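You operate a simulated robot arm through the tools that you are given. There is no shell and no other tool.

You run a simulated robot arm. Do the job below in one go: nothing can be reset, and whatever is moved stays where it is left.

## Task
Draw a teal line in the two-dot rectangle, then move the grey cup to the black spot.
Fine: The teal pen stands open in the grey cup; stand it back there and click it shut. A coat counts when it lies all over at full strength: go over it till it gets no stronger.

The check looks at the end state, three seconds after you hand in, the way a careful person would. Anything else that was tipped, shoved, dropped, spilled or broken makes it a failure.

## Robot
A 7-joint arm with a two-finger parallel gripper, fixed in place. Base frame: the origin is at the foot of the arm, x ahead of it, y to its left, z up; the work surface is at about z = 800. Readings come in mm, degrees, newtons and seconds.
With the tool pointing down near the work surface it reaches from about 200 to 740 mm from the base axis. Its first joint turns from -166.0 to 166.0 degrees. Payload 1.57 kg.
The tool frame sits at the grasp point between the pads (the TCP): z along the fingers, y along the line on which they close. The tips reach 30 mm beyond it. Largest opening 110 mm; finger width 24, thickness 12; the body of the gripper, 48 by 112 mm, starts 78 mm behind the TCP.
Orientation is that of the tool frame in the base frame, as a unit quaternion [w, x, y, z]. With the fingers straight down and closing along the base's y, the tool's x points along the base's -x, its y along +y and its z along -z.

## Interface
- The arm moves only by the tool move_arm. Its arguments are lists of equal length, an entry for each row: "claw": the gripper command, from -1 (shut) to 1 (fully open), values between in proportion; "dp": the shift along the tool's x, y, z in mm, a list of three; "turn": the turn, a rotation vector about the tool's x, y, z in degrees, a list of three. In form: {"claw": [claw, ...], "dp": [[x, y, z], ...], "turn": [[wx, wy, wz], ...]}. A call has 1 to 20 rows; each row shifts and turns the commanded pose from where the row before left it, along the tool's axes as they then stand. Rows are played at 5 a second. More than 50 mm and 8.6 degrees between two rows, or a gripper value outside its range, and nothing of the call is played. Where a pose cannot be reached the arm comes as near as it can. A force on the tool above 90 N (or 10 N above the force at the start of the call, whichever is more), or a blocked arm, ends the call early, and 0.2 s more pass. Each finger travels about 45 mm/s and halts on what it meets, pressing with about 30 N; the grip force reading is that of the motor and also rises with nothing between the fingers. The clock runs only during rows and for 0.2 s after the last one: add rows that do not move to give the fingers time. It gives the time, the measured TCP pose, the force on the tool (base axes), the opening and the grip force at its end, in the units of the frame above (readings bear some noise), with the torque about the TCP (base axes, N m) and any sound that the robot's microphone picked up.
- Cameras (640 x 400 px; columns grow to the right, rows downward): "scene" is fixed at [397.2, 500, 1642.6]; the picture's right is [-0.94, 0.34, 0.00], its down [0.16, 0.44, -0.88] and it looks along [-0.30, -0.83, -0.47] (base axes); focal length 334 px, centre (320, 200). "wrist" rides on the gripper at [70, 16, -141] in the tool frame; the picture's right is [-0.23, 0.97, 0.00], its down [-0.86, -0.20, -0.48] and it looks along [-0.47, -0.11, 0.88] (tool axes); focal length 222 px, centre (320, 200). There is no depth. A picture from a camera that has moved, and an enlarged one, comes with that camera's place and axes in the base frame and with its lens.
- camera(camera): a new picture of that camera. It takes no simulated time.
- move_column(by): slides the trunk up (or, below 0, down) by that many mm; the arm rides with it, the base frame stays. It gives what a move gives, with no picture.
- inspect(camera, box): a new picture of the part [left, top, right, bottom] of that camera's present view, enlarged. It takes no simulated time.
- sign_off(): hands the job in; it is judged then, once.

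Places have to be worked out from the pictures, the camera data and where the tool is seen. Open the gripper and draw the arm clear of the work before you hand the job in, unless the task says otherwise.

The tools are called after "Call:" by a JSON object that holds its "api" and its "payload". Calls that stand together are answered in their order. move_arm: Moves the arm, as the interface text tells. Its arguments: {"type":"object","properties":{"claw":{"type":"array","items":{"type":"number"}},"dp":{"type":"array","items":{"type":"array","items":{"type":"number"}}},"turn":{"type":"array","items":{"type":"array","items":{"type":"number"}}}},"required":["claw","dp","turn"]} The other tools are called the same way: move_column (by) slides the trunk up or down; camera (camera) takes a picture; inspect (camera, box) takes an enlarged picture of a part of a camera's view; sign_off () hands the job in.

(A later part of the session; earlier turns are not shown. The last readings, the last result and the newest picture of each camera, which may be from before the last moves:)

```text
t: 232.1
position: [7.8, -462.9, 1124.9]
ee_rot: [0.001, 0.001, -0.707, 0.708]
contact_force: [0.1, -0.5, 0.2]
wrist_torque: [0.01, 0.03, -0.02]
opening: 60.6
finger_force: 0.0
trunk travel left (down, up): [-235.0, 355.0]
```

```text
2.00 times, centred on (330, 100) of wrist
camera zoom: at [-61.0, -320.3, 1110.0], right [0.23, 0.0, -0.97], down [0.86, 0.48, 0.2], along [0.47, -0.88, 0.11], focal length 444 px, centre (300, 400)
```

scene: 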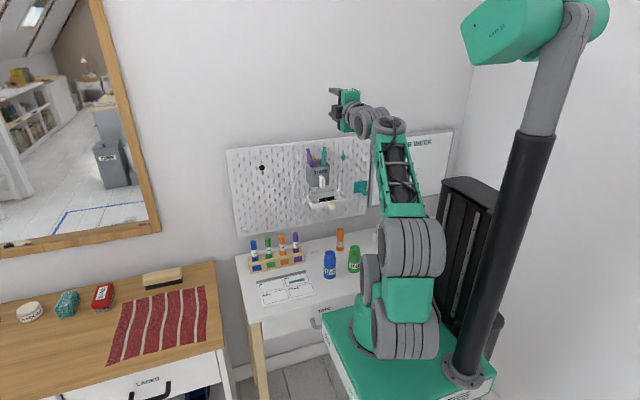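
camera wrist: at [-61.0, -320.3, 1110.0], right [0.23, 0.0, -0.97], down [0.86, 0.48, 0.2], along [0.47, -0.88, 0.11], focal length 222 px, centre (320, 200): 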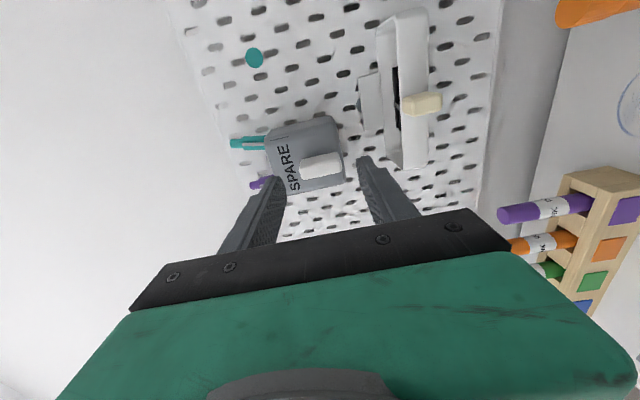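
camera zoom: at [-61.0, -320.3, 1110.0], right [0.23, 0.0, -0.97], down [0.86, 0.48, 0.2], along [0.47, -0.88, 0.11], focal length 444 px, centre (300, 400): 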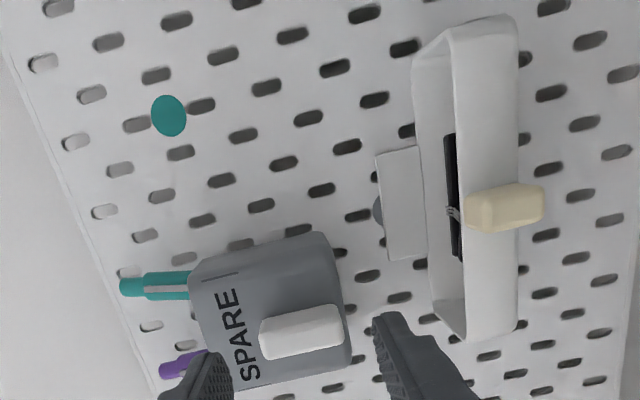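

The tab centre is about 8 mm to +x of the tool and level with it. I shift and advance 57 mm so the finger tips stop just short of the cup's face.

Call:
{"api": "move_arm", "payload": {"claw": [0.1, 0.1, 0.1, 0.1], "dp": [[-8, 0, 10], [0, 0, 24], [0, 0, 21], [0, 0, 0]], "turn": [[0, 0, 0], [0, 0, 0], [0, 0, 0], [0, 0, 0]]}}

Call:
{"api": "inspect", "payload": {"camera": "wrist", "box": [240, 110, 400, 210]}}

Call:
{"api": "inspect", "payload": {"camera": "scene", "box": [290, 150, 354, 200]}}

```text
t: 233.1
position: [14.7, -518.7, 1125.0]
ee_rot: [-0.001, -0.001, 0.708, -0.707]
contact_force: [-1.0, -0.2, 0.7]
wrist_torque: [-0.06, 0.01, -0.02]
opening: 60.2
finger_force: 0.1
trunk travel left (down, up): [-235.0, 355.0]
```

```text
4.00 times, centred on (320, 160) of wrist
camera zoom: at [-53.5, -375.8, 1109.8], right [0.23, 0.0, -0.97], down [0.86, 0.48, 0.2], along [0.47, -0.88, 0.11], focal length 888 px, centre (320, 360)
```

zoom: 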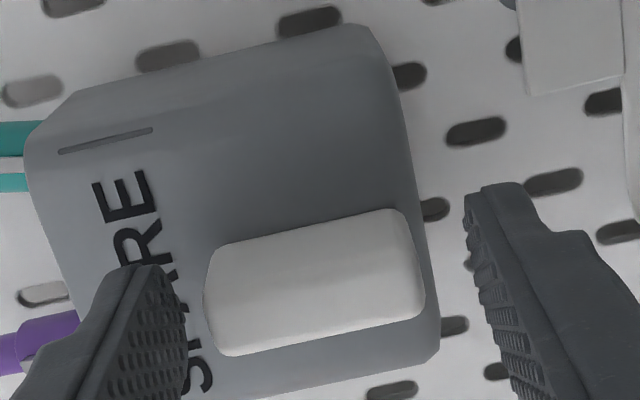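

```text
8.00 times, centred on (322, 175) of scene
camera zoom: at [397.2, 500.0, 1642.6], right [-0.94, 0.34, 0.0], down [0.16, 0.44, -0.88], along [-0.3, -0.83, -0.47], focal length 2673 px, centre (304, 400)
```

zoom: 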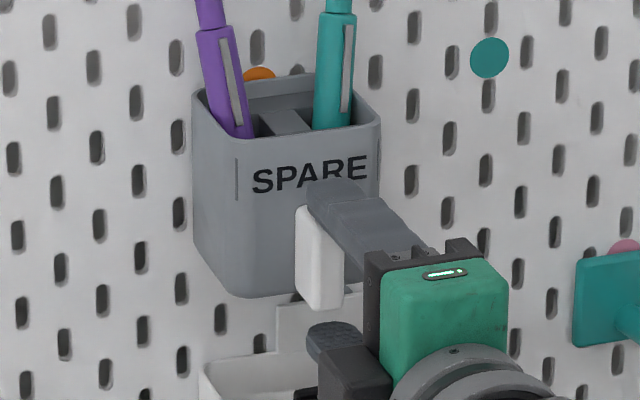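

The fingers straddle the tab above and below, aligned within a few millimetres. I close on it slowly.

Call:
{"api": "move_arm", "payload": {"claw": [-0.05, -0.15, -0.25, -0.4, -0.7, -1, -1], "dp": [[0, 0, 0], [0, 0, 0], [0, 0, 0], [0, 0, 0], [0, 0, 0], [0, 0, 0], [0, 0, 0]], "turn": [[0, 0, 0], [0, 0, 0], [0, 0, 0], [0, 0, 0], [0, 0, 0], [0, 0, 0], [0, 0, 0]]}}

Call:
{"api": "inspect", "payload": {"camera": "wrist", "box": [240, 110, 400, 210]}}

Call:
{"api": "inspect", "payload": {"camera": "scene", "box": [290, 140, 354, 200]}}

```text
t: 234.7
position: [15.0, -518.2, 1126.9]
ee_rot: [0.001, 0.0, -0.706, 0.709]
contact_force: [-0.4, -4.6, 11.3]
wrist_torque: [-0.6, -0.05, 0.02]
opening: 43.4
finger_force: 30.5
trunk travel left (down, up): [-235.0, 355.0]
```

```text
4.00 times, centred on (320, 160) of wrist
camera zoom: at [-53.5, -375.1, 1111.0], right [0.23, 0.0, -0.97], down [0.86, 0.48, 0.2], along [0.47, -0.88, 0.11], focal length 888 px, centre (320, 360)
```

zoom: 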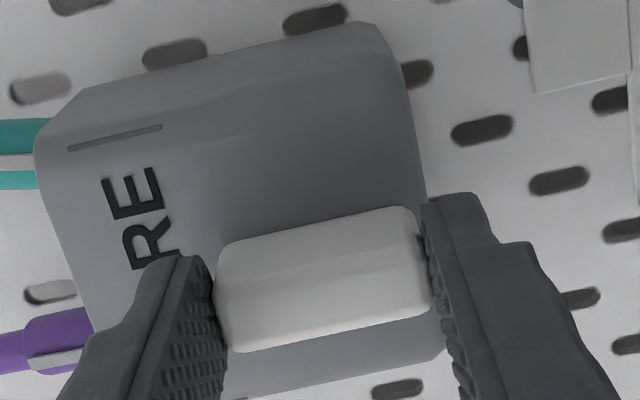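

```text
6.67 times, centred on (322, 170) of scene
camera zoom: at [397.2, 500.0, 1642.6], right [-0.94, 0.34, 0.0], down [0.16, 0.44, -0.88], along [-0.3, -0.83, -0.47], focal length 2227 px, centre (307, 400)
```

zoom: 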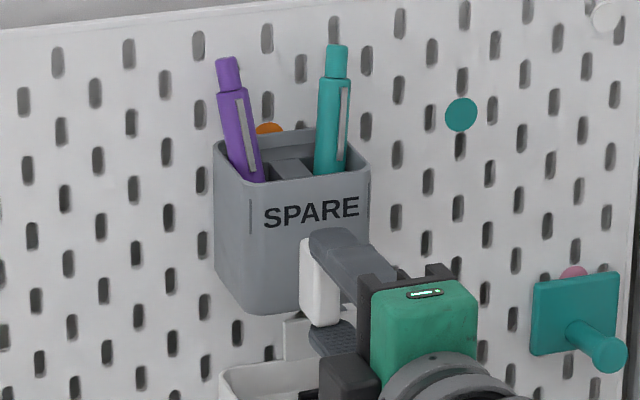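

Gripped (43 mm, 30 N), with the hand pressing the cup down about 11 N. I raise 1 mm to neutralise and note this as the hanging reference pose.

Call:
{"api": "move_arm", "payload": {"claw": [-1, -1, -1], "dp": [[0, -0.8, 0], [0, 0, 0], [0, 0, 0]], "turn": [[0, 0, 0], [0, 0, 0], [0, 0, 0]]}}

```text
t: 235.5
position: [16.1, -517.6, 1126.0]
ee_rot: [0.0, 0.0, -0.707, 0.707]
contact_force: [-1.5, -4.2, 11.2]
wrist_torque: [-0.63, -0.05, -0.1]
opening: 43.3
finger_force: 30.0
trunk travel left (down, up): [-235.0, 355.0]
```

Unchanged, so I raise another 1.5 mm and read again.

Call:
{"api": "move_arm", "payload": {"claw": [-1, -1, -1], "dp": [[0, -1.5, 0], [0, 0, 0], [0, 0, 0]], "turn": [[0, 0, 0], [0, 0, 0], [0, 0, 0]]}}

Call:
{"api": "move_arm", "payload": {"claw": [-1, -1, -1], "dp": [[0, -1.5, 0], [0, 0, 0], [0, 0, 0]], "turn": [[0, 0, 0], [0, 0, 0], [0, 0, 0]]}}

```text
t: 236.3
position: [15.0, -516.4, 1126.7]
ee_rot: [0.0, 0.0, 0.707, -0.707]
contact_force: [-0.9, -0.9, 5.4]
wrist_torque: [-0.39, -0.02, -0.04]
opening: 43.1
finger_force: 29.8
trunk travel left (down, up): [-235.0, 355.0]
```

```text
t: 237.1
position: [16.2, -518.0, 1129.4]
ee_rot: [0.0, 0.0, 0.708, -0.706]
contact_force: [-0.2, 0.1, -0.6]
wrist_torque: [0.11, -0.01, 0.01]
opening: 43.5
finger_force: 30.0
trunk travel left (down, up): [-235.0, 355.0]
```

Neutral now at z≈1128.5. I lift in 2 mm steps to feel the cup's weight come off the hooks.

Call:
{"api": "move_arm", "payload": {"claw": [-1, -1, -1], "dp": [[0, -2, 0], [0, -2, 0], [0, 0, 0]], "turn": [[0, 0, 0], [0, 0, 0], [0, 0, 0]]}}

Call:
{"api": "inspect", "payload": {"camera": "scene", "box": [290, 140, 354, 200]}}

Call:
{"api": "move_arm", "payload": {"claw": [-1, -1, -1], "dp": [[0, -2, 0], [0, -2, 0], [0, 0, 0]], "turn": [[0, 0, 0], [0, 0, 0], [0, 0, 0]]}}

Call:
{"api": "inspect", "payload": {"camera": "scene", "box": [290, 140, 354, 200]}}

```text
t: 237.9
position: [16.7, -518.8, 1132.5]
ee_rot: [0.001, 0.0, -0.707, 0.707]
contact_force: [0.4, 1.7, -1.2]
wrist_torque: [0.12, 0.0, 0.02]
opening: 43.3
finger_force: 29.8
trunk travel left (down, up): [-235.0, 355.0]
```

```text
6.67 times, centred on (322, 170) of scene
camera zoom: at [397.2, 500.0, 1642.6], right [-0.94, 0.34, 0.0], down [0.16, 0.44, -0.88], along [-0.3, -0.83, -0.47], focal length 2227 px, centre (307, 400)
```

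zoom: 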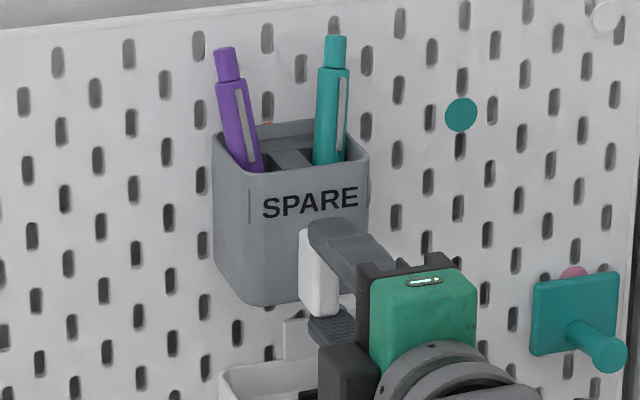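

```text
t: 238.7
position: [15.9, -518.0, 1136.1]
ee_rot: [0.0, 0.0, -0.707, 0.707]
contact_force: [0.4, 0.0, -2.1]
wrist_torque: [0.14, -0.01, 0.01]
opening: 42.9
finger_force: 29.9
trunk travel left (down, up): [-235.0, 355.0]
```

```text
6.67 times, centred on (322, 170) of scene
camera zoom: at [397.2, 500.0, 1642.6], right [-0.94, 0.34, 0.0], down [0.16, 0.44, -0.88], along [-0.3, -0.83, -0.47], focal length 2227 px, centre (307, 400)
```

zoom: 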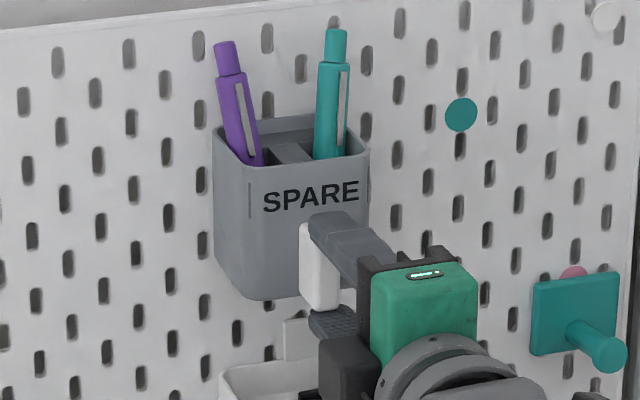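

The cup rises freely, weighing about 2 N. I now draw it straight out from the board in small steps to see whether the hooks are free.

Call:
{"api": "move_arm", "payload": {"claw": [-1, -1, -1], "dp": [[0, 0, -2], [0, 0, -2], [0, 0, 0]], "turn": [[0, 0, 0], [0, 0, 0], [0, 0, 0]]}}

```text
t: 239.5
position: [16.0, -514.2, 1135.7]
ee_rot: [-0.001, 0.0, -0.707, 0.707]
contact_force: [0.1, 0.0, -1.2]
wrist_torque: [0.11, 0.0, -0.02]
opening: 43.1
finger_force: 30.3
trunk travel left (down, up): [-235.0, 355.0]
```

No resistance. I draw it out 30 mm more.

Call:
{"api": "move_arm", "payload": {"claw": [-1, -1, -1, -1, -1], "dp": [[0, 0, -5], [0, 0, -7], [0, 0, -9], [0, 0, -9], [0, 0, 0]], "turn": [[0, 0, 0], [0, 0, 0], [0, 0, 0], [0, 0, 0], [0, 0, 0]]}}

Call:
{"api": "inspect", "payload": {"camera": "scene", "box": [270, 140, 366, 215]}}

Call:
{"api": "camera", "payload": {"camera": "wrist"}}

```text
t: 240.7
position: [18.0, -484.5, 1137.6]
ee_rot: [0.0, 0.0, -0.707, 0.707]
contact_force: [-0.2, -0.1, -1.1]
wrist_torque: [0.09, 0.02, 0.01]
opening: 43.0
finger_force: 29.8
trunk travel left (down, up): [-235.0, 355.0]
```

```text
5.33 times, centred on (318, 178) of scene
camera zoom: at [397.2, 500.0, 1642.6], right [-0.94, 0.34, 0.0], down [0.16, 0.44, -0.88], along [-0.3, -0.83, -0.47], focal length 1782 px, centre (331, 320)
```

zoom: 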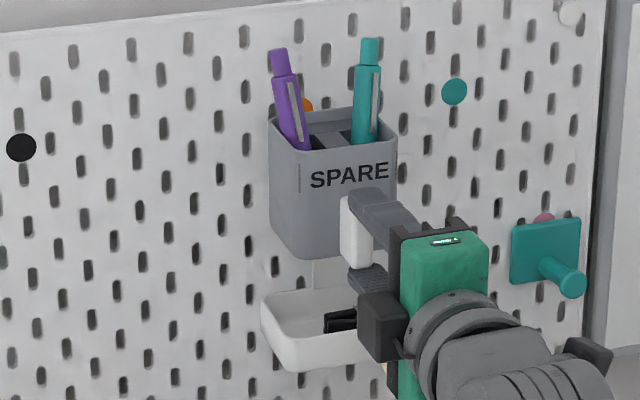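

```text
taken
camera wrist: at [-52.3, -341.7, 1121.4], right [0.23, 0.0, -0.97], down [0.86, 0.48, 0.2], along [0.47, -0.88, 0.11], focal length 222 px, centre (320, 200)
```

wrist: 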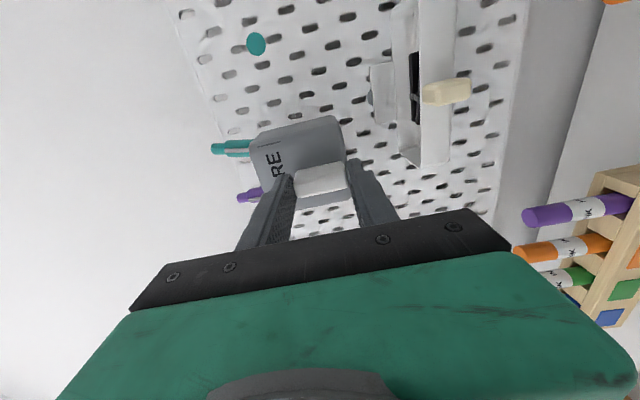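

The cup is free and level with both pens in it. The black spot is 10 slot columns (200 mm) to +x at the same height, so I carry the cup sideways in two stages, keeping it 34 mm off the board.

Call:
{"api": "move_arm", "payload": {"claw": [-1, -1, -1, -1, -1, -1, -1], "dp": [[-10, 0, 0], [-18, 0, 0], [-18, 0, 0], [-18, 0, 0], [-18, 0, 0], [-18, 0, 0], [0, 0, 0]], "turn": [[0, 0, 0], [0, 0, 0], [0, 0, 0], [0, 0, 0], [0, 0, 0], [0, 0, 0], [0, 0, 0]]}}

Call:
{"api": "camera", "payload": {"camera": "scene"}}

```text
t: 242.5
position: [78.3, -482.5, 1141.1]
ee_rot: [0.026, -0.029, -0.703, 0.71]
contact_force: [-0.4, 0.7, -2.2]
wrist_torque: [0.14, -0.03, 0.01]
opening: 43.2
finger_force: 30.0
trunk travel left (down, up): [-235.0, 355.0]
stopped in row 7: the arm was blocked; the commanded pose is now the measured one
```

```text
taken
```

scene: 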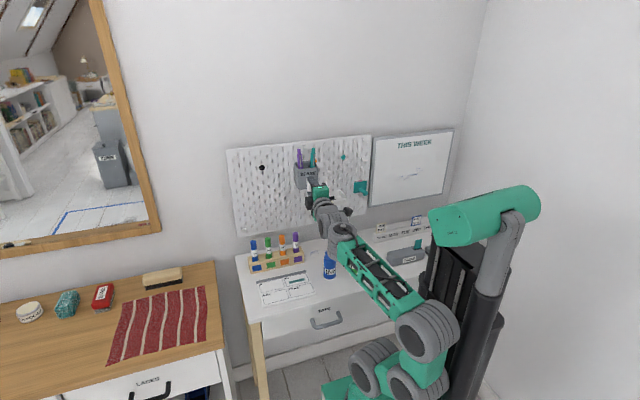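

The arm reports being blocked at x≈78. I look closely at what the forearm or wrist may be touching.

Call:
{"api": "inspect", "payload": {"camera": "scene", "box": [290, 180, 450, 330]}}

Call:
{"api": "camera", "payload": {"camera": "wrist"}}

```text
2.67 times, centred on (370, 255) of scene
camera zoom: at [397.2, 500.0, 1642.6], right [-0.94, 0.34, 0.0], down [0.16, 0.44, -0.88], along [-0.3, -0.83, -0.47], focal length 891 px, centre (187, 53)
```

zoom: 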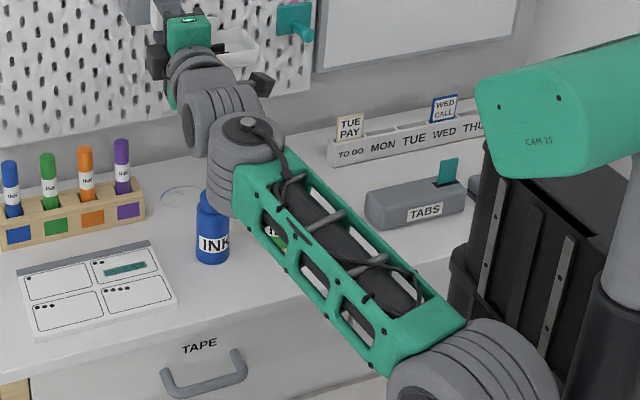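

```text
taken
camera wrist: at [19.9, -335.6, 1124.8], right [0.23, -0.03, -0.97], down [0.89, 0.41, 0.2], along [0.4, -0.91, 0.12], focal length 222 px, centre (320, 200)
```

wrist: 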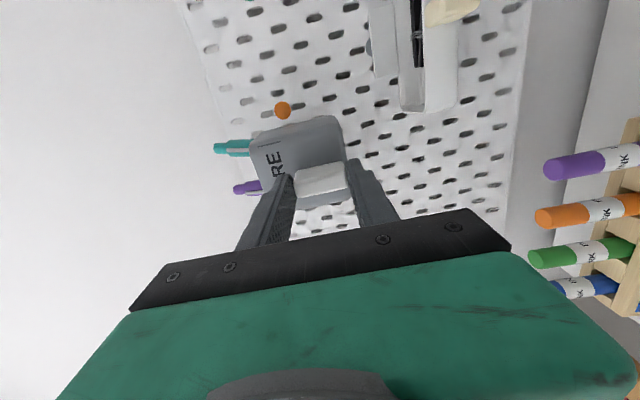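

The bottles are untouched; the elbow has swung out toward the trunk and is blocked there. Straightening the arm should pull it back in: I raise the arm 20 mm and lower the trunk by the same amount, repeatedly.

Call:
{"api": "move_arm", "payload": {"claw": [-1, -1, -1], "dp": [[0, -10, 0], [0, -10, 0], [0, 0, 0]], "turn": [[0, 0, 0], [0, 0, 0], [0, 0, 0]]}}

Call:
{"api": "camera", "payload": {"camera": "scene"}}

```text
t: 243.3
position: [80.7, -482.6, 1161.5]
ee_rot: [0.023, -0.026, -0.703, 0.711]
contact_force: [0.0, 0.2, -1.6]
wrist_torque: [0.1, 0.0, 0.02]
opening: 43.0
finger_force: 30.0
trunk travel left (down, up): [-235.0, 355.0]
```

```text
taken
```

scene: 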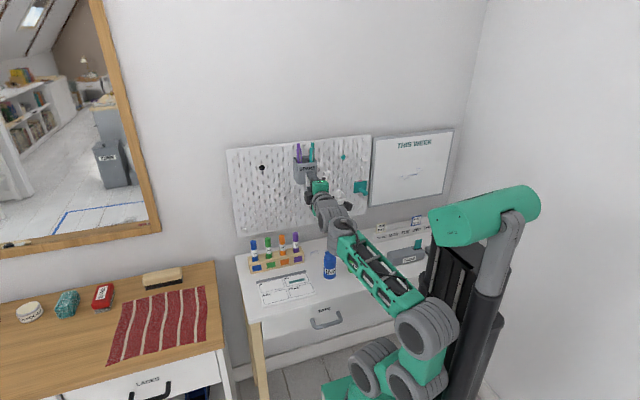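

That moved freely. I raise the arm 40 mm more and lower the trunk 60 mm.

Call:
{"api": "move_arm", "payload": {"claw": [-1, -1, -1, -1, -1], "dp": [[0, -10, 0], [0, -10, 0], [0, -10, 0], [0, -10, 0], [0, 0, 0]], "turn": [[0, 0, 0], [0, 0, 0], [0, 0, 0], [0, 0, 0], [0, 0, 0]]}}

Call:
{"api": "move_column", "payload": {"by": -60}}

Call:
{"api": "move_arm", "payload": {"claw": [-1, -1, -1, -1, -1], "dp": [[0, -10, 0], [0, -10, 0], [0, -10, 0], [0, -10, 0], [0, 0, 0]], "turn": [[0, 0, 0], [0, 0, 0], [0, 0, 0], [0, 0, 0], [0, 0, 0]]}}

Call:
{"api": "camera", "payload": {"camera": "scene"}}

```text
t: 244.5
position: [79.6, -483.9, 1203.5]
ee_rot: [0.026, -0.027, -0.702, 0.711]
contact_force: [1.0, -0.3, -2.1]
wrist_torque: [0.14, 0.0, -0.02]
opening: 43.1
finger_force: 29.9
trunk travel left (down, up): [-235.0, 355.0]
```

```text
t: 245.5
position: [79.7, -480.2, 1142.3]
ee_rot: [0.025, -0.028, -0.702, 0.711]
contact_force: [0.1, 0.7, -2.1]
wrist_torque: [0.16, 0.01, -0.01]
opening: 43.1
finger_force: 30.2
trunk travel left (down, up): [-175.0, 415.0]
```

```text
t: 246.7
position: [79.8, -480.7, 1184.2]
ee_rot: [0.025, -0.028, -0.703, 0.711]
contact_force: [0.6, 1.1, -1.3]
wrist_torque: [0.13, -0.06, 0.02]
opening: 43.1
finger_force: 29.9
trunk travel left (down, up): [-175.0, 415.0]
```

```text
taken
```

scene: 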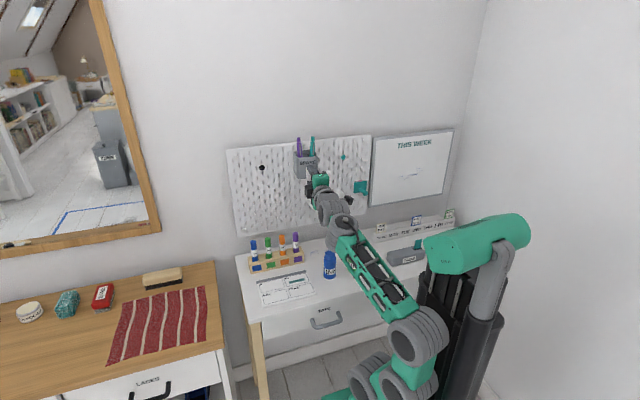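

The arm is straighter now. I try moving sideways again by 40 mm.

Call:
{"api": "move_arm", "payload": {"claw": [-1, -1, -1, -1, -1], "dp": [[-10, 0, 0], [-10, 0, 0], [-10, 0, 0], [-10, 0, 0], [0, 0, 0]], "turn": [[0, 0, 0], [0, 0, 0], [0, 0, 0], [0, 0, 0], [0, 0, 0]]}}

Call:
{"api": "camera", "payload": {"camera": "scene"}}

```text
t: 247.9
position: [118.8, -484.9, 1184.2]
ee_rot: [0.024, -0.027, -0.702, 0.712]
contact_force: [-0.2, 0.7, -0.6]
wrist_torque: [0.12, -0.02, 0.01]
opening: 43.0
finger_force: 30.4
trunk travel left (down, up): [-175.0, 415.0]
```

```text
taken
```

scene: 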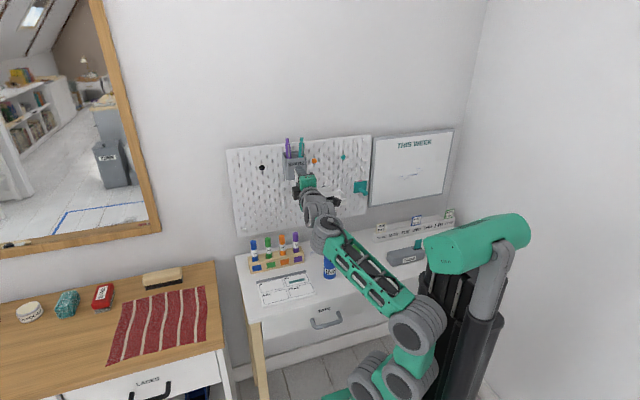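

It moves freely now. The tool has yawed about 4° from the earlier bump; I correct that first, then continue sideways to x≈216.

Call:
{"api": "move_arm", "payload": {"claw": [-1, -1, -1, -1, -1, -1, -1, -1, -1], "dp": [[0, 0, 0], [0, 0, 0], [-14, 0, 0], [-14, 0, 0], [-14, 0, 0], [-14, 0, 0], [-14, 0, 0], [-14, 0, 0], [0, 0, 0]], "turn": [[-0.4, -2, 0], [-0.35, -2.1, 0], [0, 0, 0], [0, 0, 0], [0, 0, 0], [0, 0, 0], [0, 0, 0], [0, 0, 0], [0, 0, 0]]}}

Call:
{"api": "camera", "payload": {"camera": "scene"}}

Call:
{"api": "camera", "payload": {"camera": "wrist"}}

```text
t: 249.9
position: [203.5, -484.2, 1182.5]
ee_rot: [0.001, 0.001, 0.708, -0.707]
contact_force: [-0.3, 0.9, -1.8]
wrist_torque: [0.09, 0.0, 0.03]
opening: 43.2
finger_force: 30.3
trunk travel left (down, up): [-175.0, 415.0]
```

```text
taken
```

scene: 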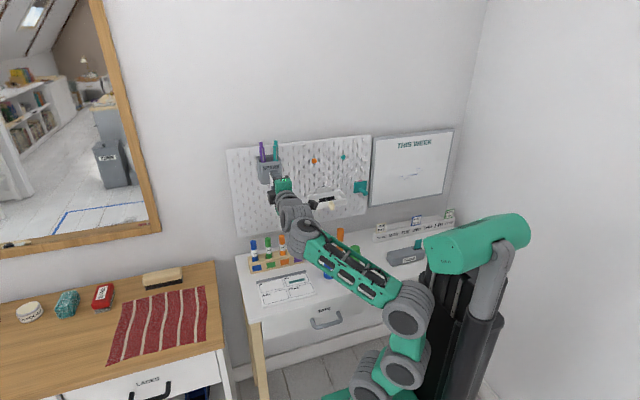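

```text
taken
camera wrist: at [134.1, -341.0, 1167.5], right [0.23, 0.0, -0.97], down [0.86, 0.48, 0.2], along [0.46, -0.88, 0.11], focal length 222 px, centre (320, 200)
```

wrist: 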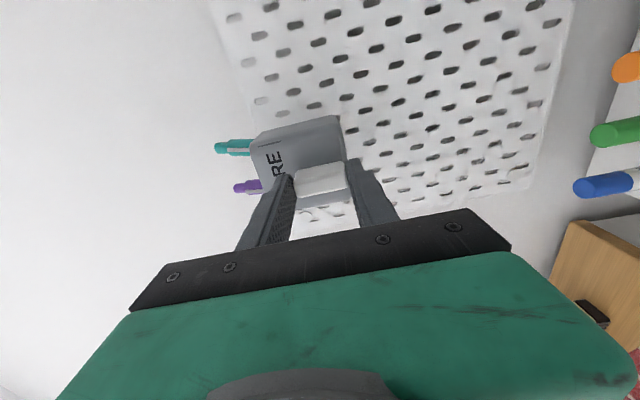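

At (204,-484,1182) with good orientation. I lower the trunk 46 mm to the approach height and move the last 12.5 mm sideways.

Call:
{"api": "move_column", "payload": {"by": -46}}

Call:
{"api": "move_arm", "payload": {"claw": [-1, -1, -1], "dp": [[-6, 0, 0], [-6.5, 0, 0], [0, 0, 0]], "turn": [[0, 0, 0], [0, 0, 0], [0, 0, 0]]}}

Call:
{"api": "inspect", "payload": {"camera": "scene", "box": [230, 135, 310, 195]}}

Call:
{"api": "inspect", "payload": {"camera": "scene", "box": [244, 140, 292, 175]}}

```text
t: 250.8
position: [202.1, -483.2, 1137.4]
ee_rot: [0.001, 0.002, 0.708, -0.707]
contact_force: [0.9, -0.2, -1.0]
wrist_torque: [0.09, 0.03, -0.02]
opening: 43.2
finger_force: 30.2
trunk travel left (down, up): [-129.0, 461.0]
```

```text
t: 251.6
position: [215.5, -484.0, 1137.4]
ee_rot: [0.001, 0.002, 0.708, -0.706]
contact_force: [-0.3, -0.1, -1.5]
wrist_torque: [0.15, 0.0, 0.0]
opening: 43.1
finger_force: 30.3
trunk travel left (down, up): [-129.0, 461.0]
```

```text
6.67 times, centred on (270, 165) of scene
camera zoom: at [397.2, 500.0, 1642.6], right [-0.94, 0.34, 0.0], down [0.16, 0.44, -0.88], along [-0.3, -0.83, -0.47], focal length 2227 px, centre (653, 433)
```

zoom: 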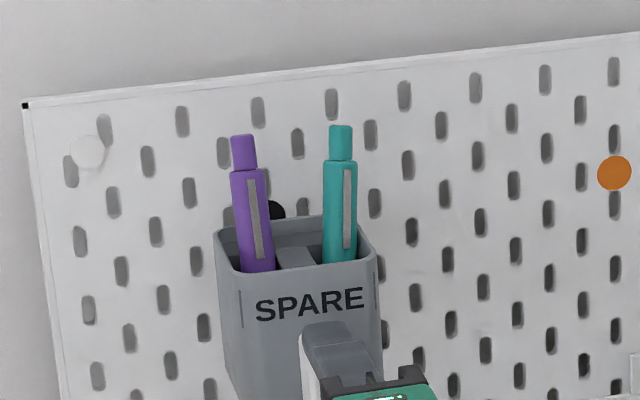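

```text
11.43 times, centred on (268, 158) of scene
camera zoom: at [397.2, 500.0, 1642.6], right [-0.94, 0.34, 0.0], down [0.16, 0.44, -0.88], along [-0.3, -0.83, -0.47], focal length 3818 px, centre (914, 686)
```

zoom: 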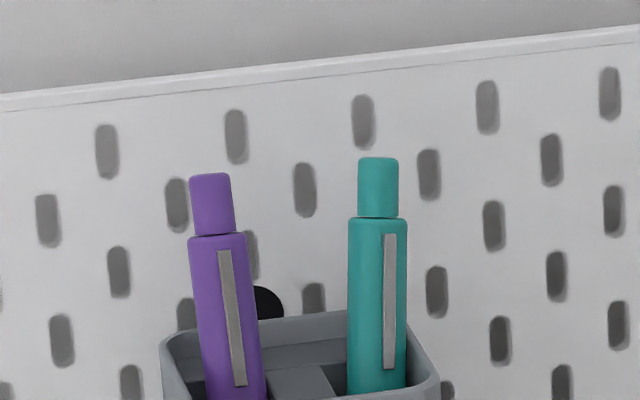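

The cup hangs in front of the black spot (measured spacing 200.7 mm, i.e. 200). I take a few still readings to average out the pose noise before inserting.

Call:
{"api": "move_arm", "payload": {"claw": [-1], "dp": [[0, 0, 0]], "turn": [[0, 0, 0]]}}

Call:
{"api": "move_arm", "payload": {"claw": [-1], "dp": [[0, 0, 0]], "turn": [[0, 0, 0]]}}

Call:
{"api": "move_arm", "payload": {"claw": [-1], "dp": [[0, 0, 0]], "turn": [[0, 0, 0]]}}

Call:
{"api": "move_arm", "payload": {"claw": [-1], "dp": [[0, 0, 0]], "turn": [[0, 0, 0]]}}

```text
t: 252.0
position: [215.2, -483.8, 1136.4]
ee_rot: [0.001, 0.003, 0.707, -0.707]
contact_force: [0.1, 0.2, -1.6]
wrist_torque: [0.11, -0.03, -0.02]
opening: 43.2
finger_force: 29.7
trunk travel left (down, up): [-129.0, 461.0]
```

```text
t: 252.4
position: [215.5, -483.9, 1137.1]
ee_rot: [0.0, 0.003, 0.708, -0.706]
contact_force: [-0.3, 0.4, -1.7]
wrist_torque: [0.1, 0.03, -0.05]
opening: 43.3
finger_force: 29.9
trunk travel left (down, up): [-129.0, 461.0]
```

```text
t: 252.8
position: [215.5, -484.6, 1136.3]
ee_rot: [0.001, 0.002, 0.708, -0.706]
contact_force: [-0.4, 0.3, -1.1]
wrist_torque: [0.14, 0.03, 0.01]
opening: 43.0
finger_force: 29.8
trunk travel left (down, up): [-129.0, 461.0]
```

```text
t: 253.2
position: [215.6, -484.6, 1137.6]
ee_rot: [0.0, 0.002, 0.708, -0.706]
contact_force: [0.3, 1.0, -1.4]
wrist_torque: [0.09, 0.02, 0.0]
opening: 43.4
finger_force: 29.2
trunk travel left (down, up): [-129.0, 461.0]
```

Average pose (215.5,-484.2,1137.0), within a millimetre of the target. I shift 0.5 mm and push in 20 mm toward the board, then check the view.

Call:
{"api": "move_arm", "payload": {"claw": [-1, -1, -1, -1], "dp": [[-0.5, 0, 6], [0, 0, 7], [0, 0, 7], [0, 0, 0]], "turn": [[0, 0, 0], [0, 0, 0], [0, 0, 0], [0, 0, 0]]}}

Call:
{"api": "inspect", "payload": {"camera": "scene", "box": [248, 150, 288, 180]}}

```text
t: 254.2
position: [215.9, -502.9, 1135.7]
ee_rot: [0.001, 0.001, 0.708, -0.707]
contact_force: [0.3, 0.4, -1.9]
wrist_torque: [0.12, -0.04, -0.02]
opening: 43.2
finger_force: 29.9
trunk travel left (down, up): [-129.0, 461.0]
```

```text
13.33 times, centred on (268, 165) of scene
camera zoom: at [397.2, 500.0, 1642.6], right [-0.94, 0.34, 0.0], down [0.16, 0.44, -0.88], along [-0.3, -0.83, -0.47], focal length 4455 px, centre (1013, 667)
```

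zoom: 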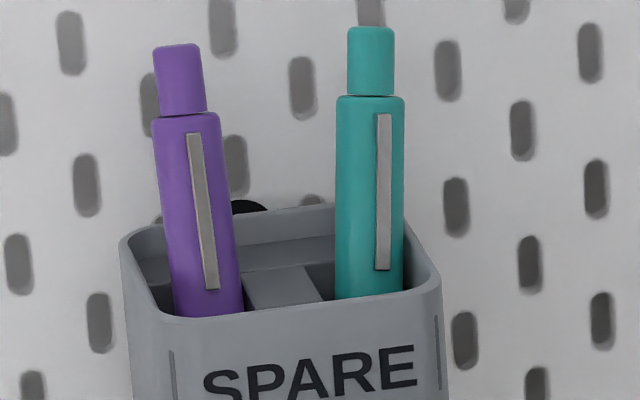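

No contact yet. I continue in 3 mm steps, reading the force each time.

Call:
{"api": "move_arm", "payload": {"claw": [-1, -1], "dp": [[0, 0, 3], [0, 0, 0]], "turn": [[0, 0, 0], [0, 0, 0]]}}

Call:
{"api": "move_arm", "payload": {"claw": [-1, -1], "dp": [[0, 0, 3], [0, 0, 0]], "turn": [[0, 0, 0], [0, 0, 0]]}}

Call:
{"api": "move_arm", "payload": {"claw": [-1, -1], "dp": [[0, 0, 3], [0, 0, 0]], "turn": [[0, 0, 0], [0, 0, 0]]}}

```text
t: 254.8
position: [217.1, -506.2, 1136.5]
ee_rot: [0.001, 0.002, 0.708, -0.706]
contact_force: [0.5, 0.1, -1.3]
wrist_torque: [0.08, 0.0, -0.03]
opening: 43.2
finger_force: 29.8
trunk travel left (down, up): [-129.0, 461.0]
```

```text
t: 255.4
position: [216.0, -509.0, 1136.6]
ee_rot: [0.0, 0.002, 0.708, -0.707]
contact_force: [0.0, -0.2, -1.0]
wrist_torque: [0.15, 0.0, 0.02]
opening: 43.1
finger_force: 29.8
trunk travel left (down, up): [-129.0, 461.0]
```

```text
t: 256.0
position: [214.8, -512.7, 1136.7]
ee_rot: [0.0, 0.0, 0.708, -0.707]
contact_force: [1.8, -0.2, -1.8]
wrist_torque: [0.16, 0.06, 0.09]
opening: 43.1
finger_force: 29.5
trunk travel left (down, up): [-129.0, 461.0]
```

A slight +x push (1.8 N) suggests a hook touching the slot's side; I shift 0.5 mm in +x and go in 2 mm.

Call:
{"api": "move_arm", "payload": {"claw": [-1, -1], "dp": [[-0.5, 0, 2], [0, 0, 0]], "turn": [[0, 0, 0], [0, 0, 0]]}}

Call:
{"api": "move_arm", "payload": {"claw": [-1, -1], "dp": [[0, 0, 2], [0, 0, 0]], "turn": [[0, 0, 0], [0, 0, 0]]}}

Call:
{"api": "inspect", "payload": {"camera": "scene", "box": [248, 150, 288, 180]}}

```text
t: 256.6
position: [217.6, -514.0, 1136.3]
ee_rot: [0.0, 0.002, 0.708, -0.706]
contact_force: [-0.8, -0.5, -2.3]
wrist_torque: [0.15, 0.0, -0.04]
opening: 43.3
finger_force: 29.8
trunk travel left (down, up): [-129.0, 461.0]
```

```text
t: 257.2
position: [216.5, -515.1, 1136.3]
ee_rot: [0.001, 0.002, 0.708, -0.707]
contact_force: [-0.1, -0.2, -1.6]
wrist_torque: [0.09, 0.0, -0.03]
opening: 43.3
finger_force: 29.9
trunk travel left (down, up): [-129.0, 461.0]
```

```text
13.33 times, centred on (268, 165) of scene
camera zoom: at [397.2, 500.0, 1642.6], right [-0.94, 0.34, 0.0], down [0.16, 0.44, -0.88], along [-0.3, -0.83, -0.47], focal length 4455 px, centre (1013, 667)
```

zoom: 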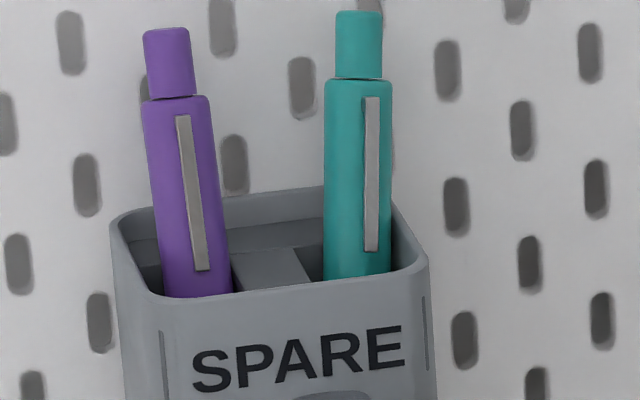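

Free so far at y≈-516. I go the last 2 mm and see whether the cup's back meets the board as it did before.

Call:
{"api": "move_arm", "payload": {"claw": [-1, -1], "dp": [[0, 0, 1.5], [0, 0, 0]], "turn": [[0, 0, 0], [0, 0, 0]]}}

Call:
{"api": "move_arm", "payload": {"claw": [-1, -1], "dp": [[0, 0, 1], [0, 0, 0]], "turn": [[0, 0, 0], [0, 0, 0]]}}

```text
t: 257.8
position: [216.0, -517.7, 1136.1]
ee_rot: [0.0, 0.002, 0.707, -0.707]
contact_force: [0.1, 3.2, -2.2]
wrist_torque: [0.07, -0.02, 0.07]
opening: 43.2
finger_force: 30.1
trunk travel left (down, up): [-129.0, 461.0]
```

```text
t: 258.4
position: [216.5, -517.7, 1138.3]
ee_rot: [-0.001, -0.001, -0.707, 0.707]
contact_force: [0.6, 11.4, -5.8]
wrist_torque: [-0.02, 0.04, 0.01]
opening: 43.5
finger_force: 30.6
trunk travel left (down, up): [-129.0, 461.0]
```

The cup meets the board at the same depth as when it hung before, so the hooks are in the slots. I ease off 0.7 mm and lower in 2 mm steps.

Call:
{"api": "move_arm", "payload": {"claw": [-1, -1, -1], "dp": [[0, 0, -0.8], [0, 2, 0], [0, 0, 0]], "turn": [[0, 0, 0], [0, 0, 0], [0, 0, 0]]}}

Call:
{"api": "move_arm", "payload": {"claw": [-1, -1], "dp": [[0, 2, 0], [0, 0, 0]], "turn": [[0, 0, 0], [0, 0, 0]]}}

Call:
{"api": "move_arm", "payload": {"claw": [-1, -1], "dp": [[0, 2, 0], [0, 0, 0]], "turn": [[0, 0, 0], [0, 0, 0]]}}

```text
t: 259.2
position: [215.8, -518.0, 1135.5]
ee_rot: [0.0, -0.002, -0.707, 0.707]
contact_force: [1.0, 0.9, -0.5]
wrist_torque: [-0.05, 0.05, 0.19]
opening: 43.4
finger_force: 29.8
trunk travel left (down, up): [-129.0, 461.0]
```

```text
t: 259.8
position: [215.4, -518.8, 1133.3]
ee_rot: [-0.001, -0.002, -0.707, 0.707]
contact_force: [0.8, 2.3, -0.5]
wrist_torque: [-0.02, -0.05, 0.04]
opening: 43.4
finger_force: 29.9
trunk travel left (down, up): [-129.0, 461.0]
```

```text
t: 260.4
position: [216.4, -517.9, 1130.9]
ee_rot: [0.001, 0.002, 0.707, -0.707]
contact_force: [-0.1, 2.7, -0.7]
wrist_torque: [-0.13, 0.02, -0.04]
opening: 43.5
finger_force: 30.0
trunk travel left (down, up): [-129.0, 461.0]
```

Lowering freely (z≈1131). I continue the remaining 2-4 mm until the hooks take the weight.

Call:
{"api": "move_arm", "payload": {"claw": [-1, -1], "dp": [[0, 1.5, 0], [0, 0, 0]], "turn": [[0, 0, 0], [0, 0, 0]]}}

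Call:
{"api": "move_arm", "payload": {"claw": [-1, -1], "dp": [[0, 1, 0], [0, 0, 0]], "turn": [[0, 0, 0], [0, 0, 0]]}}

Call:
{"api": "move_arm", "payload": {"claw": [-1, -1], "dp": [[0, 1, 0], [0, 0, 0]], "turn": [[0, 0, 0], [0, 0, 0]]}}

Call:
{"api": "inspect", "payload": {"camera": "scene", "box": [240, 140, 304, 195]}}

```text
t: 261.0
position: [216.3, -516.9, 1129.3]
ee_rot: [0.001, 0.001, 0.707, -0.707]
contact_force: [-0.1, 2.8, -1.2]
wrist_torque: [-0.05, 0.06, 0.0]
opening: 43.1
finger_force: 30.2
trunk travel left (down, up): [-129.0, 461.0]
```

```text
t: 261.6
position: [216.9, -518.8, 1128.9]
ee_rot: [-0.001, -0.001, -0.707, 0.707]
contact_force: [0.0, -0.6, 1.3]
wrist_torque: [-0.16, 0.06, 0.05]
opening: 43.1
finger_force: 29.5
trunk travel left (down, up): [-129.0, 461.0]
```

```text
t: 262.2
position: [215.2, -517.7, 1129.1]
ee_rot: [-0.001, -0.001, -0.707, 0.708]
contact_force: [-0.3, -1.3, 5.5]
wrist_torque: [-0.5, 0.09, 0.04]
opening: 43.3
finger_force: 30.1
trunk travel left (down, up): [-129.0, 461.0]
```

```text
7.27 times, centred on (272, 168) of scene
camera zoom: at [397.2, 500.0, 1642.6], right [-0.94, 0.34, 0.0], down [0.16, 0.44, -0.88], along [-0.3, -0.83, -0.47], focal length 2430 px, centre (669, 436)
```

zoom: 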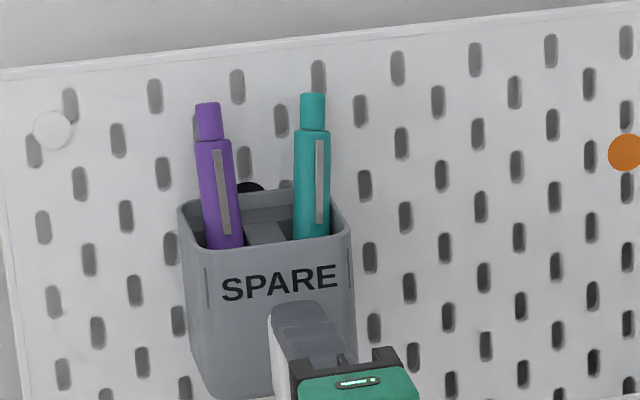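

The weight is taken at the same height as before (5.5 N reaction). To test that the hooks really hold, I pull outward 2 mm and read the force.

Call:
{"api": "move_arm", "payload": {"claw": [-1, -1, -1], "dp": [[0, -0.8, 0], [0, 0, -2], [0, 0, 0]], "turn": [[0, 0, 0], [0, 0, 0], [0, 0, 0]]}}

```text
t: 263.0
position: [217.1, -515.3, 1129.2]
ee_rot: [0.002, 0.002, 0.707, -0.707]
contact_force: [0.5, -5.1, 7.1]
wrist_torque: [-0.61, 0.15, 0.07]
opening: 43.2
finger_force: 29.8
trunk travel left (down, up): [-129.0, 461.0]
```

It resists (5 N), so the hooks hold. I return those 2 mm, neutralise the forces and open the fingers.

Call:
{"api": "move_arm", "payload": {"claw": [-1, -1, -1], "dp": [[0, -0.5, 1.8], [0, 0, 0], [0, 0, 0]], "turn": [[0, 0, 0], [0, 0, 0], [0, 0, 0]]}}

Call:
{"api": "move_arm", "payload": {"claw": [-0.2, -0.15, -0.05, 0.1, 0.1], "dp": [[0, 0, 0], [0, 0, 0], [0, 0, 0], [0, 0, 0], [0, 0, 0]], "turn": [[0, 0, 0], [0, 0, 0], [0, 0, 0], [0, 0, 0], [0, 0, 0]]}}

Call:
{"api": "inspect", "payload": {"camera": "scene", "box": [240, 140, 304, 195]}}

Call:
{"api": "inspect", "payload": {"camera": "wrist", "box": [200, 90, 400, 215]}}

```text
t: 263.8
position: [215.1, -517.0, 1127.9]
ee_rot: [0.0, 0.002, 0.708, -0.706]
contact_force: [0.5, 1.3, 1.9]
wrist_torque: [-0.36, 0.09, -0.04]
opening: 43.3
finger_force: 29.9
trunk travel left (down, up): [-129.0, 461.0]
```

```text
t: 265.0
position: [215.9, -518.3, 1129.5]
ee_rot: [0.0, 0.003, 0.707, -0.707]
contact_force: [-0.3, -0.2, 0.1]
wrist_torque: [0.03, -0.01, 0.0]
opening: 60.5
finger_force: 0.0
trunk travel left (down, up): [-129.0, 461.0]
```

```text
7.27 times, centred on (272, 168) of scene
camera zoom: at [397.2, 500.0, 1642.6], right [-0.94, 0.34, 0.0], down [0.16, 0.44, -0.88], along [-0.3, -0.83, -0.47], focal length 2430 px, centre (669, 436)
```

zoom: 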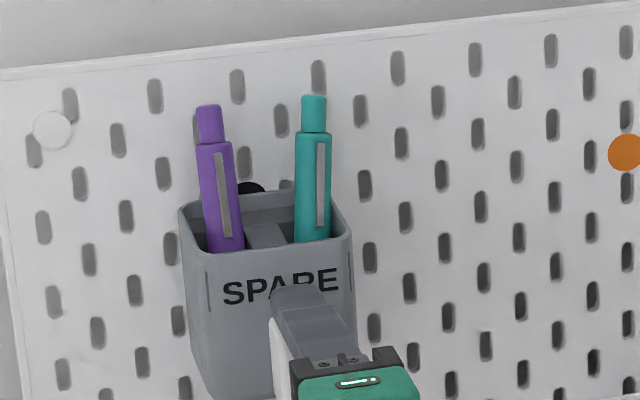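

```text
3.20 times, centred on (300, 152) of wrist
camera zoom: at [146.8, -375.2, 1113.1], right [0.23, 0.0, -0.97], down [0.85, 0.48, 0.2], along [0.46, -0.88, 0.11], focal length 711 px, centre (384, 352)
```

zoom: 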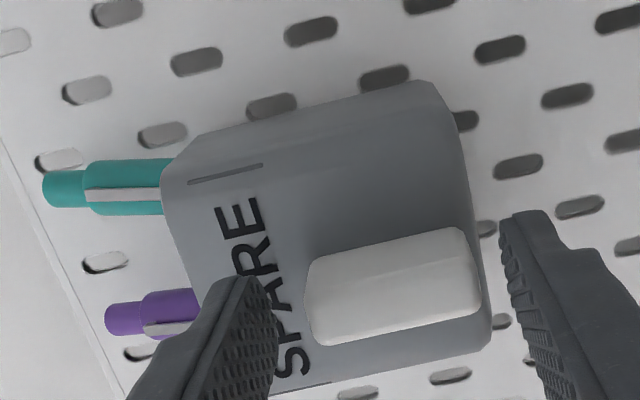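

Released: the cup hangs on its own. I withdraw the fingers straight back 70 mm and check.

Call:
{"api": "move_arm", "payload": {"claw": [0.1, 0.1, 0.1, 0.1, 0.1], "dp": [[0, 0, -10], [0, 0, -20], [0, 0, -20], [0, 0, -20], [0, 0, 0]], "turn": [[0, 0, 0], [0, 0, 0], [0, 0, 0], [0, 0, 0], [0, 0, 0]]}}

Call:
{"api": "inspect", "payload": {"camera": "scene", "box": [240, 140, 304, 195]}}

Call:
{"api": "camera", "payload": {"camera": "scene"}}

Call:
{"api": "camera", "payload": {"camera": "wrist"}}

```text
t: 266.2
position: [217.1, -448.4, 1128.4]
ee_rot: [0.001, 0.002, 0.707, -0.707]
contact_force: [0.2, 1.5, 0.2]
wrist_torque: [-0.02, -0.01, 0.05]
opening: 60.4
finger_force: 0.1
trunk travel left (down, up): [-129.0, 461.0]
```

```text
7.27 times, centred on (272, 168) of scene
camera zoom: at [397.2, 500.0, 1642.6], right [-0.94, 0.34, 0.0], down [0.16, 0.44, -0.88], along [-0.3, -0.83, -0.47], focal length 2430 px, centre (669, 436)
```

zoom: 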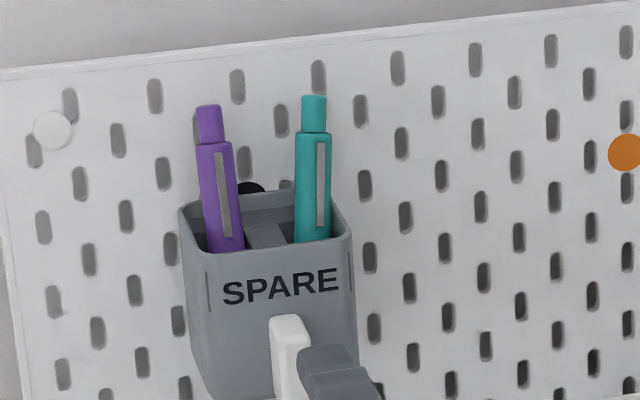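

```text
taken
```

scene: 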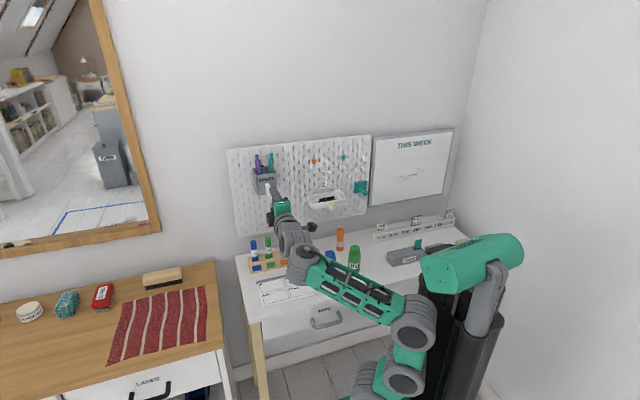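

```text
taken
camera wrist: at [148.9, -305.8, 1113.5], right [0.23, 0.0, -0.97], down [0.85, 0.48, 0.2], along [0.46, -0.88, 0.11], focal length 222 px, centre (320, 200)
```

wrist: 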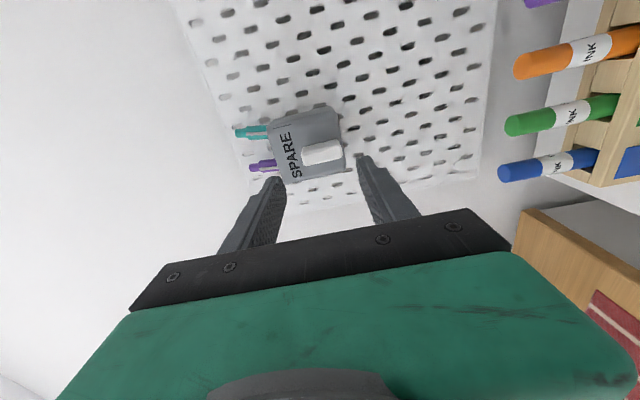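

The cup hangs straight at the black spot with both pens in it at equal (shut) height. I open the gripper fully and raise the arm clear with the trunk.

Call:
{"api": "move_arm", "payload": {"claw": [0.4, 0.7, 1, 1, 1], "dp": [[0, 0, -5], [0, 0, -5], [0, 0, 0], [0, 0, 0], [0, 0, 0]], "turn": [[0, 0, 0], [0, 0, 0], [0, 0, 0], [0, 0, 0], [0, 0, 0]]}}

Call:
{"api": "move_column", "payload": {"by": 300}}

Call:
{"api": "camera", "payload": {"camera": "scene"}}

Call:
{"api": "inspect", "payload": {"camera": "scene", "box": [225, 135, 385, 235]}}

Call:
{"api": "inspect", "payload": {"camera": "scene", "box": [230, 215, 390, 315]}}

```text
t: 267.4
position: [217.5, -437.1, 1127.2]
ee_rot: [0.0, 0.002, 0.707, -0.707]
contact_force: [-0.1, -0.4, 0.6]
wrist_torque: [0.0, -0.01, 0.0]
opening: 109.9
finger_force: 0.1
trunk travel left (down, up): [-129.0, 461.0]
```

```text
t: 270.4
position: [217.3, -436.2, 1427.6]
ee_rot: [-0.001, -0.001, -0.707, 0.707]
contact_force: [0.0, -0.3, 0.6]
wrist_torque: [-0.01, 0.03, 0.0]
opening: 109.8
finger_force: 0.0
trunk travel left (down, up): [-429.0, 161.0]
```

```text
taken
```

scene: 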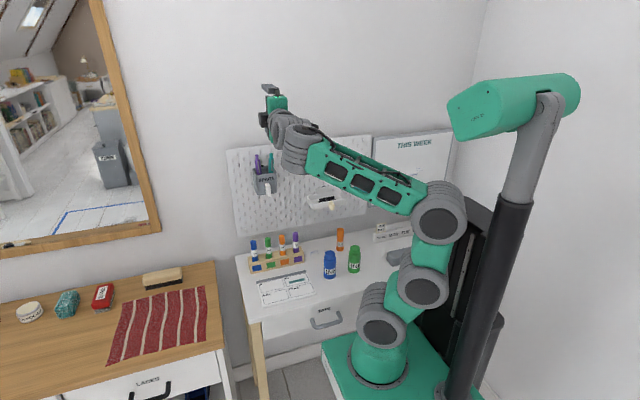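

```text
4.00 times, centred on (305, 185) of scene
camera zoom: at [397.2, 500.0, 1642.6], right [-0.94, 0.34, 0.0], down [0.16, 0.44, -0.88], along [-0.3, -0.83, -0.47], focal length 1336 px, centre (380, 260)
```

zoom: 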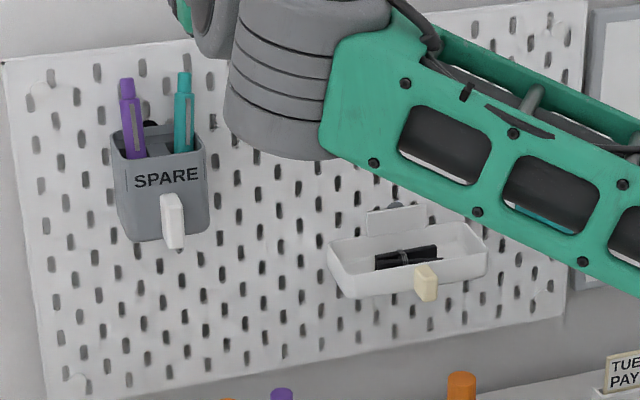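

```text
4.00 times, centred on (310, 265) of scene
camera zoom: at [397.2, 500.0, 1642.6], right [-0.94, 0.34, 0.0], down [0.16, 0.44, -0.88], along [-0.3, -0.83, -0.47], focal length 1336 px, centre (360, -60)
```

zoom: 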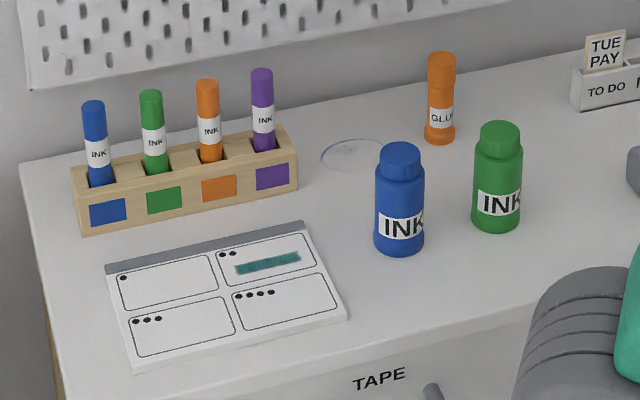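

Everything on the desk stands as at the start. I take a last close look at the cup, the pens and the line.

Call:
{"api": "inspect", "payload": {"camera": "scene", "box": [244, 145, 292, 200]}}

Call:
{"api": "inspect", "payload": {"camera": "scene", "box": [280, 262, 320, 287]}}

Call:
{"api": "inspect", "payload": {"camera": "scene", "box": [248, 148, 284, 170]}}

```text
7.27 times, centred on (268, 172) of scene
camera zoom: at [397.2, 500.0, 1642.6], right [-0.94, 0.34, 0.0], down [0.16, 0.44, -0.88], along [-0.3, -0.83, -0.47], focal length 2430 px, centre (698, 400)
```

zoom: 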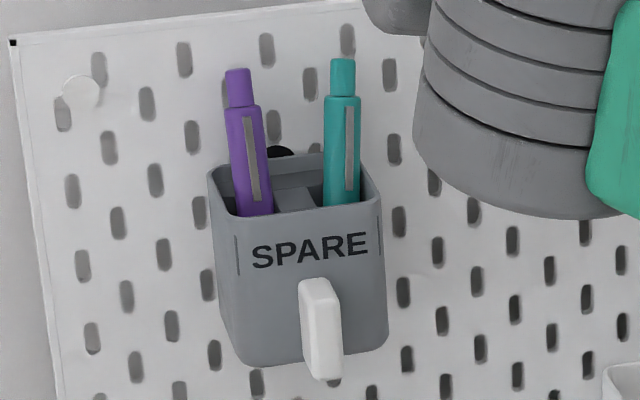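

```text
16.00 times, centred on (300, 274) of scene
camera zoom: at [397.2, 500.0, 1642.6], right [-0.94, 0.34, 0.0], down [0.16, 0.44, -0.88], along [-0.3, -0.83, -0.47], focal length 5346 px, centre (640, -992)
```

zoom: 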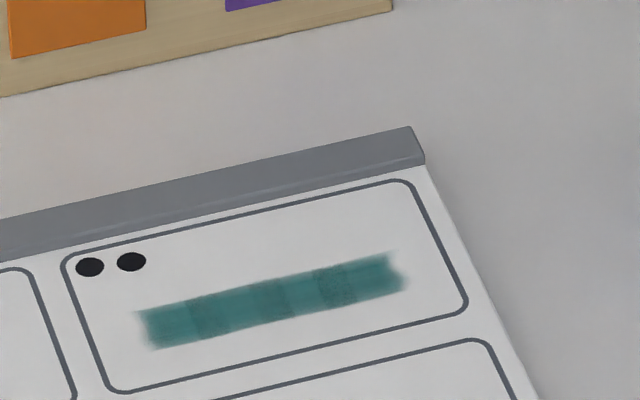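

```text
16.00 times, centred on (266, 159) of scene
camera zoom: at [397.2, 500.0, 1642.6], right [-0.94, 0.34, 0.0], down [0.16, 0.44, -0.88], along [-0.3, -0.83, -0.47], focal length 5346 px, centre (1184, 856)
```

zoom: 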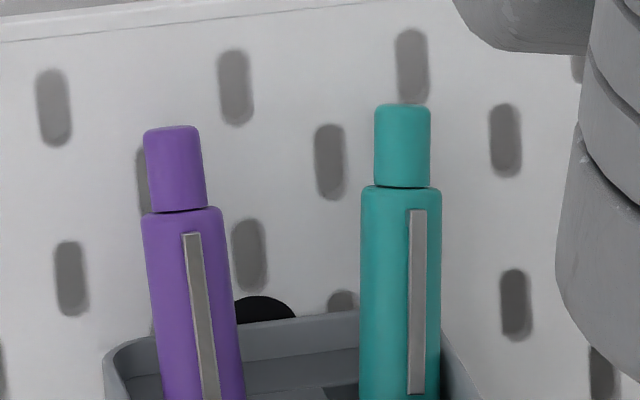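

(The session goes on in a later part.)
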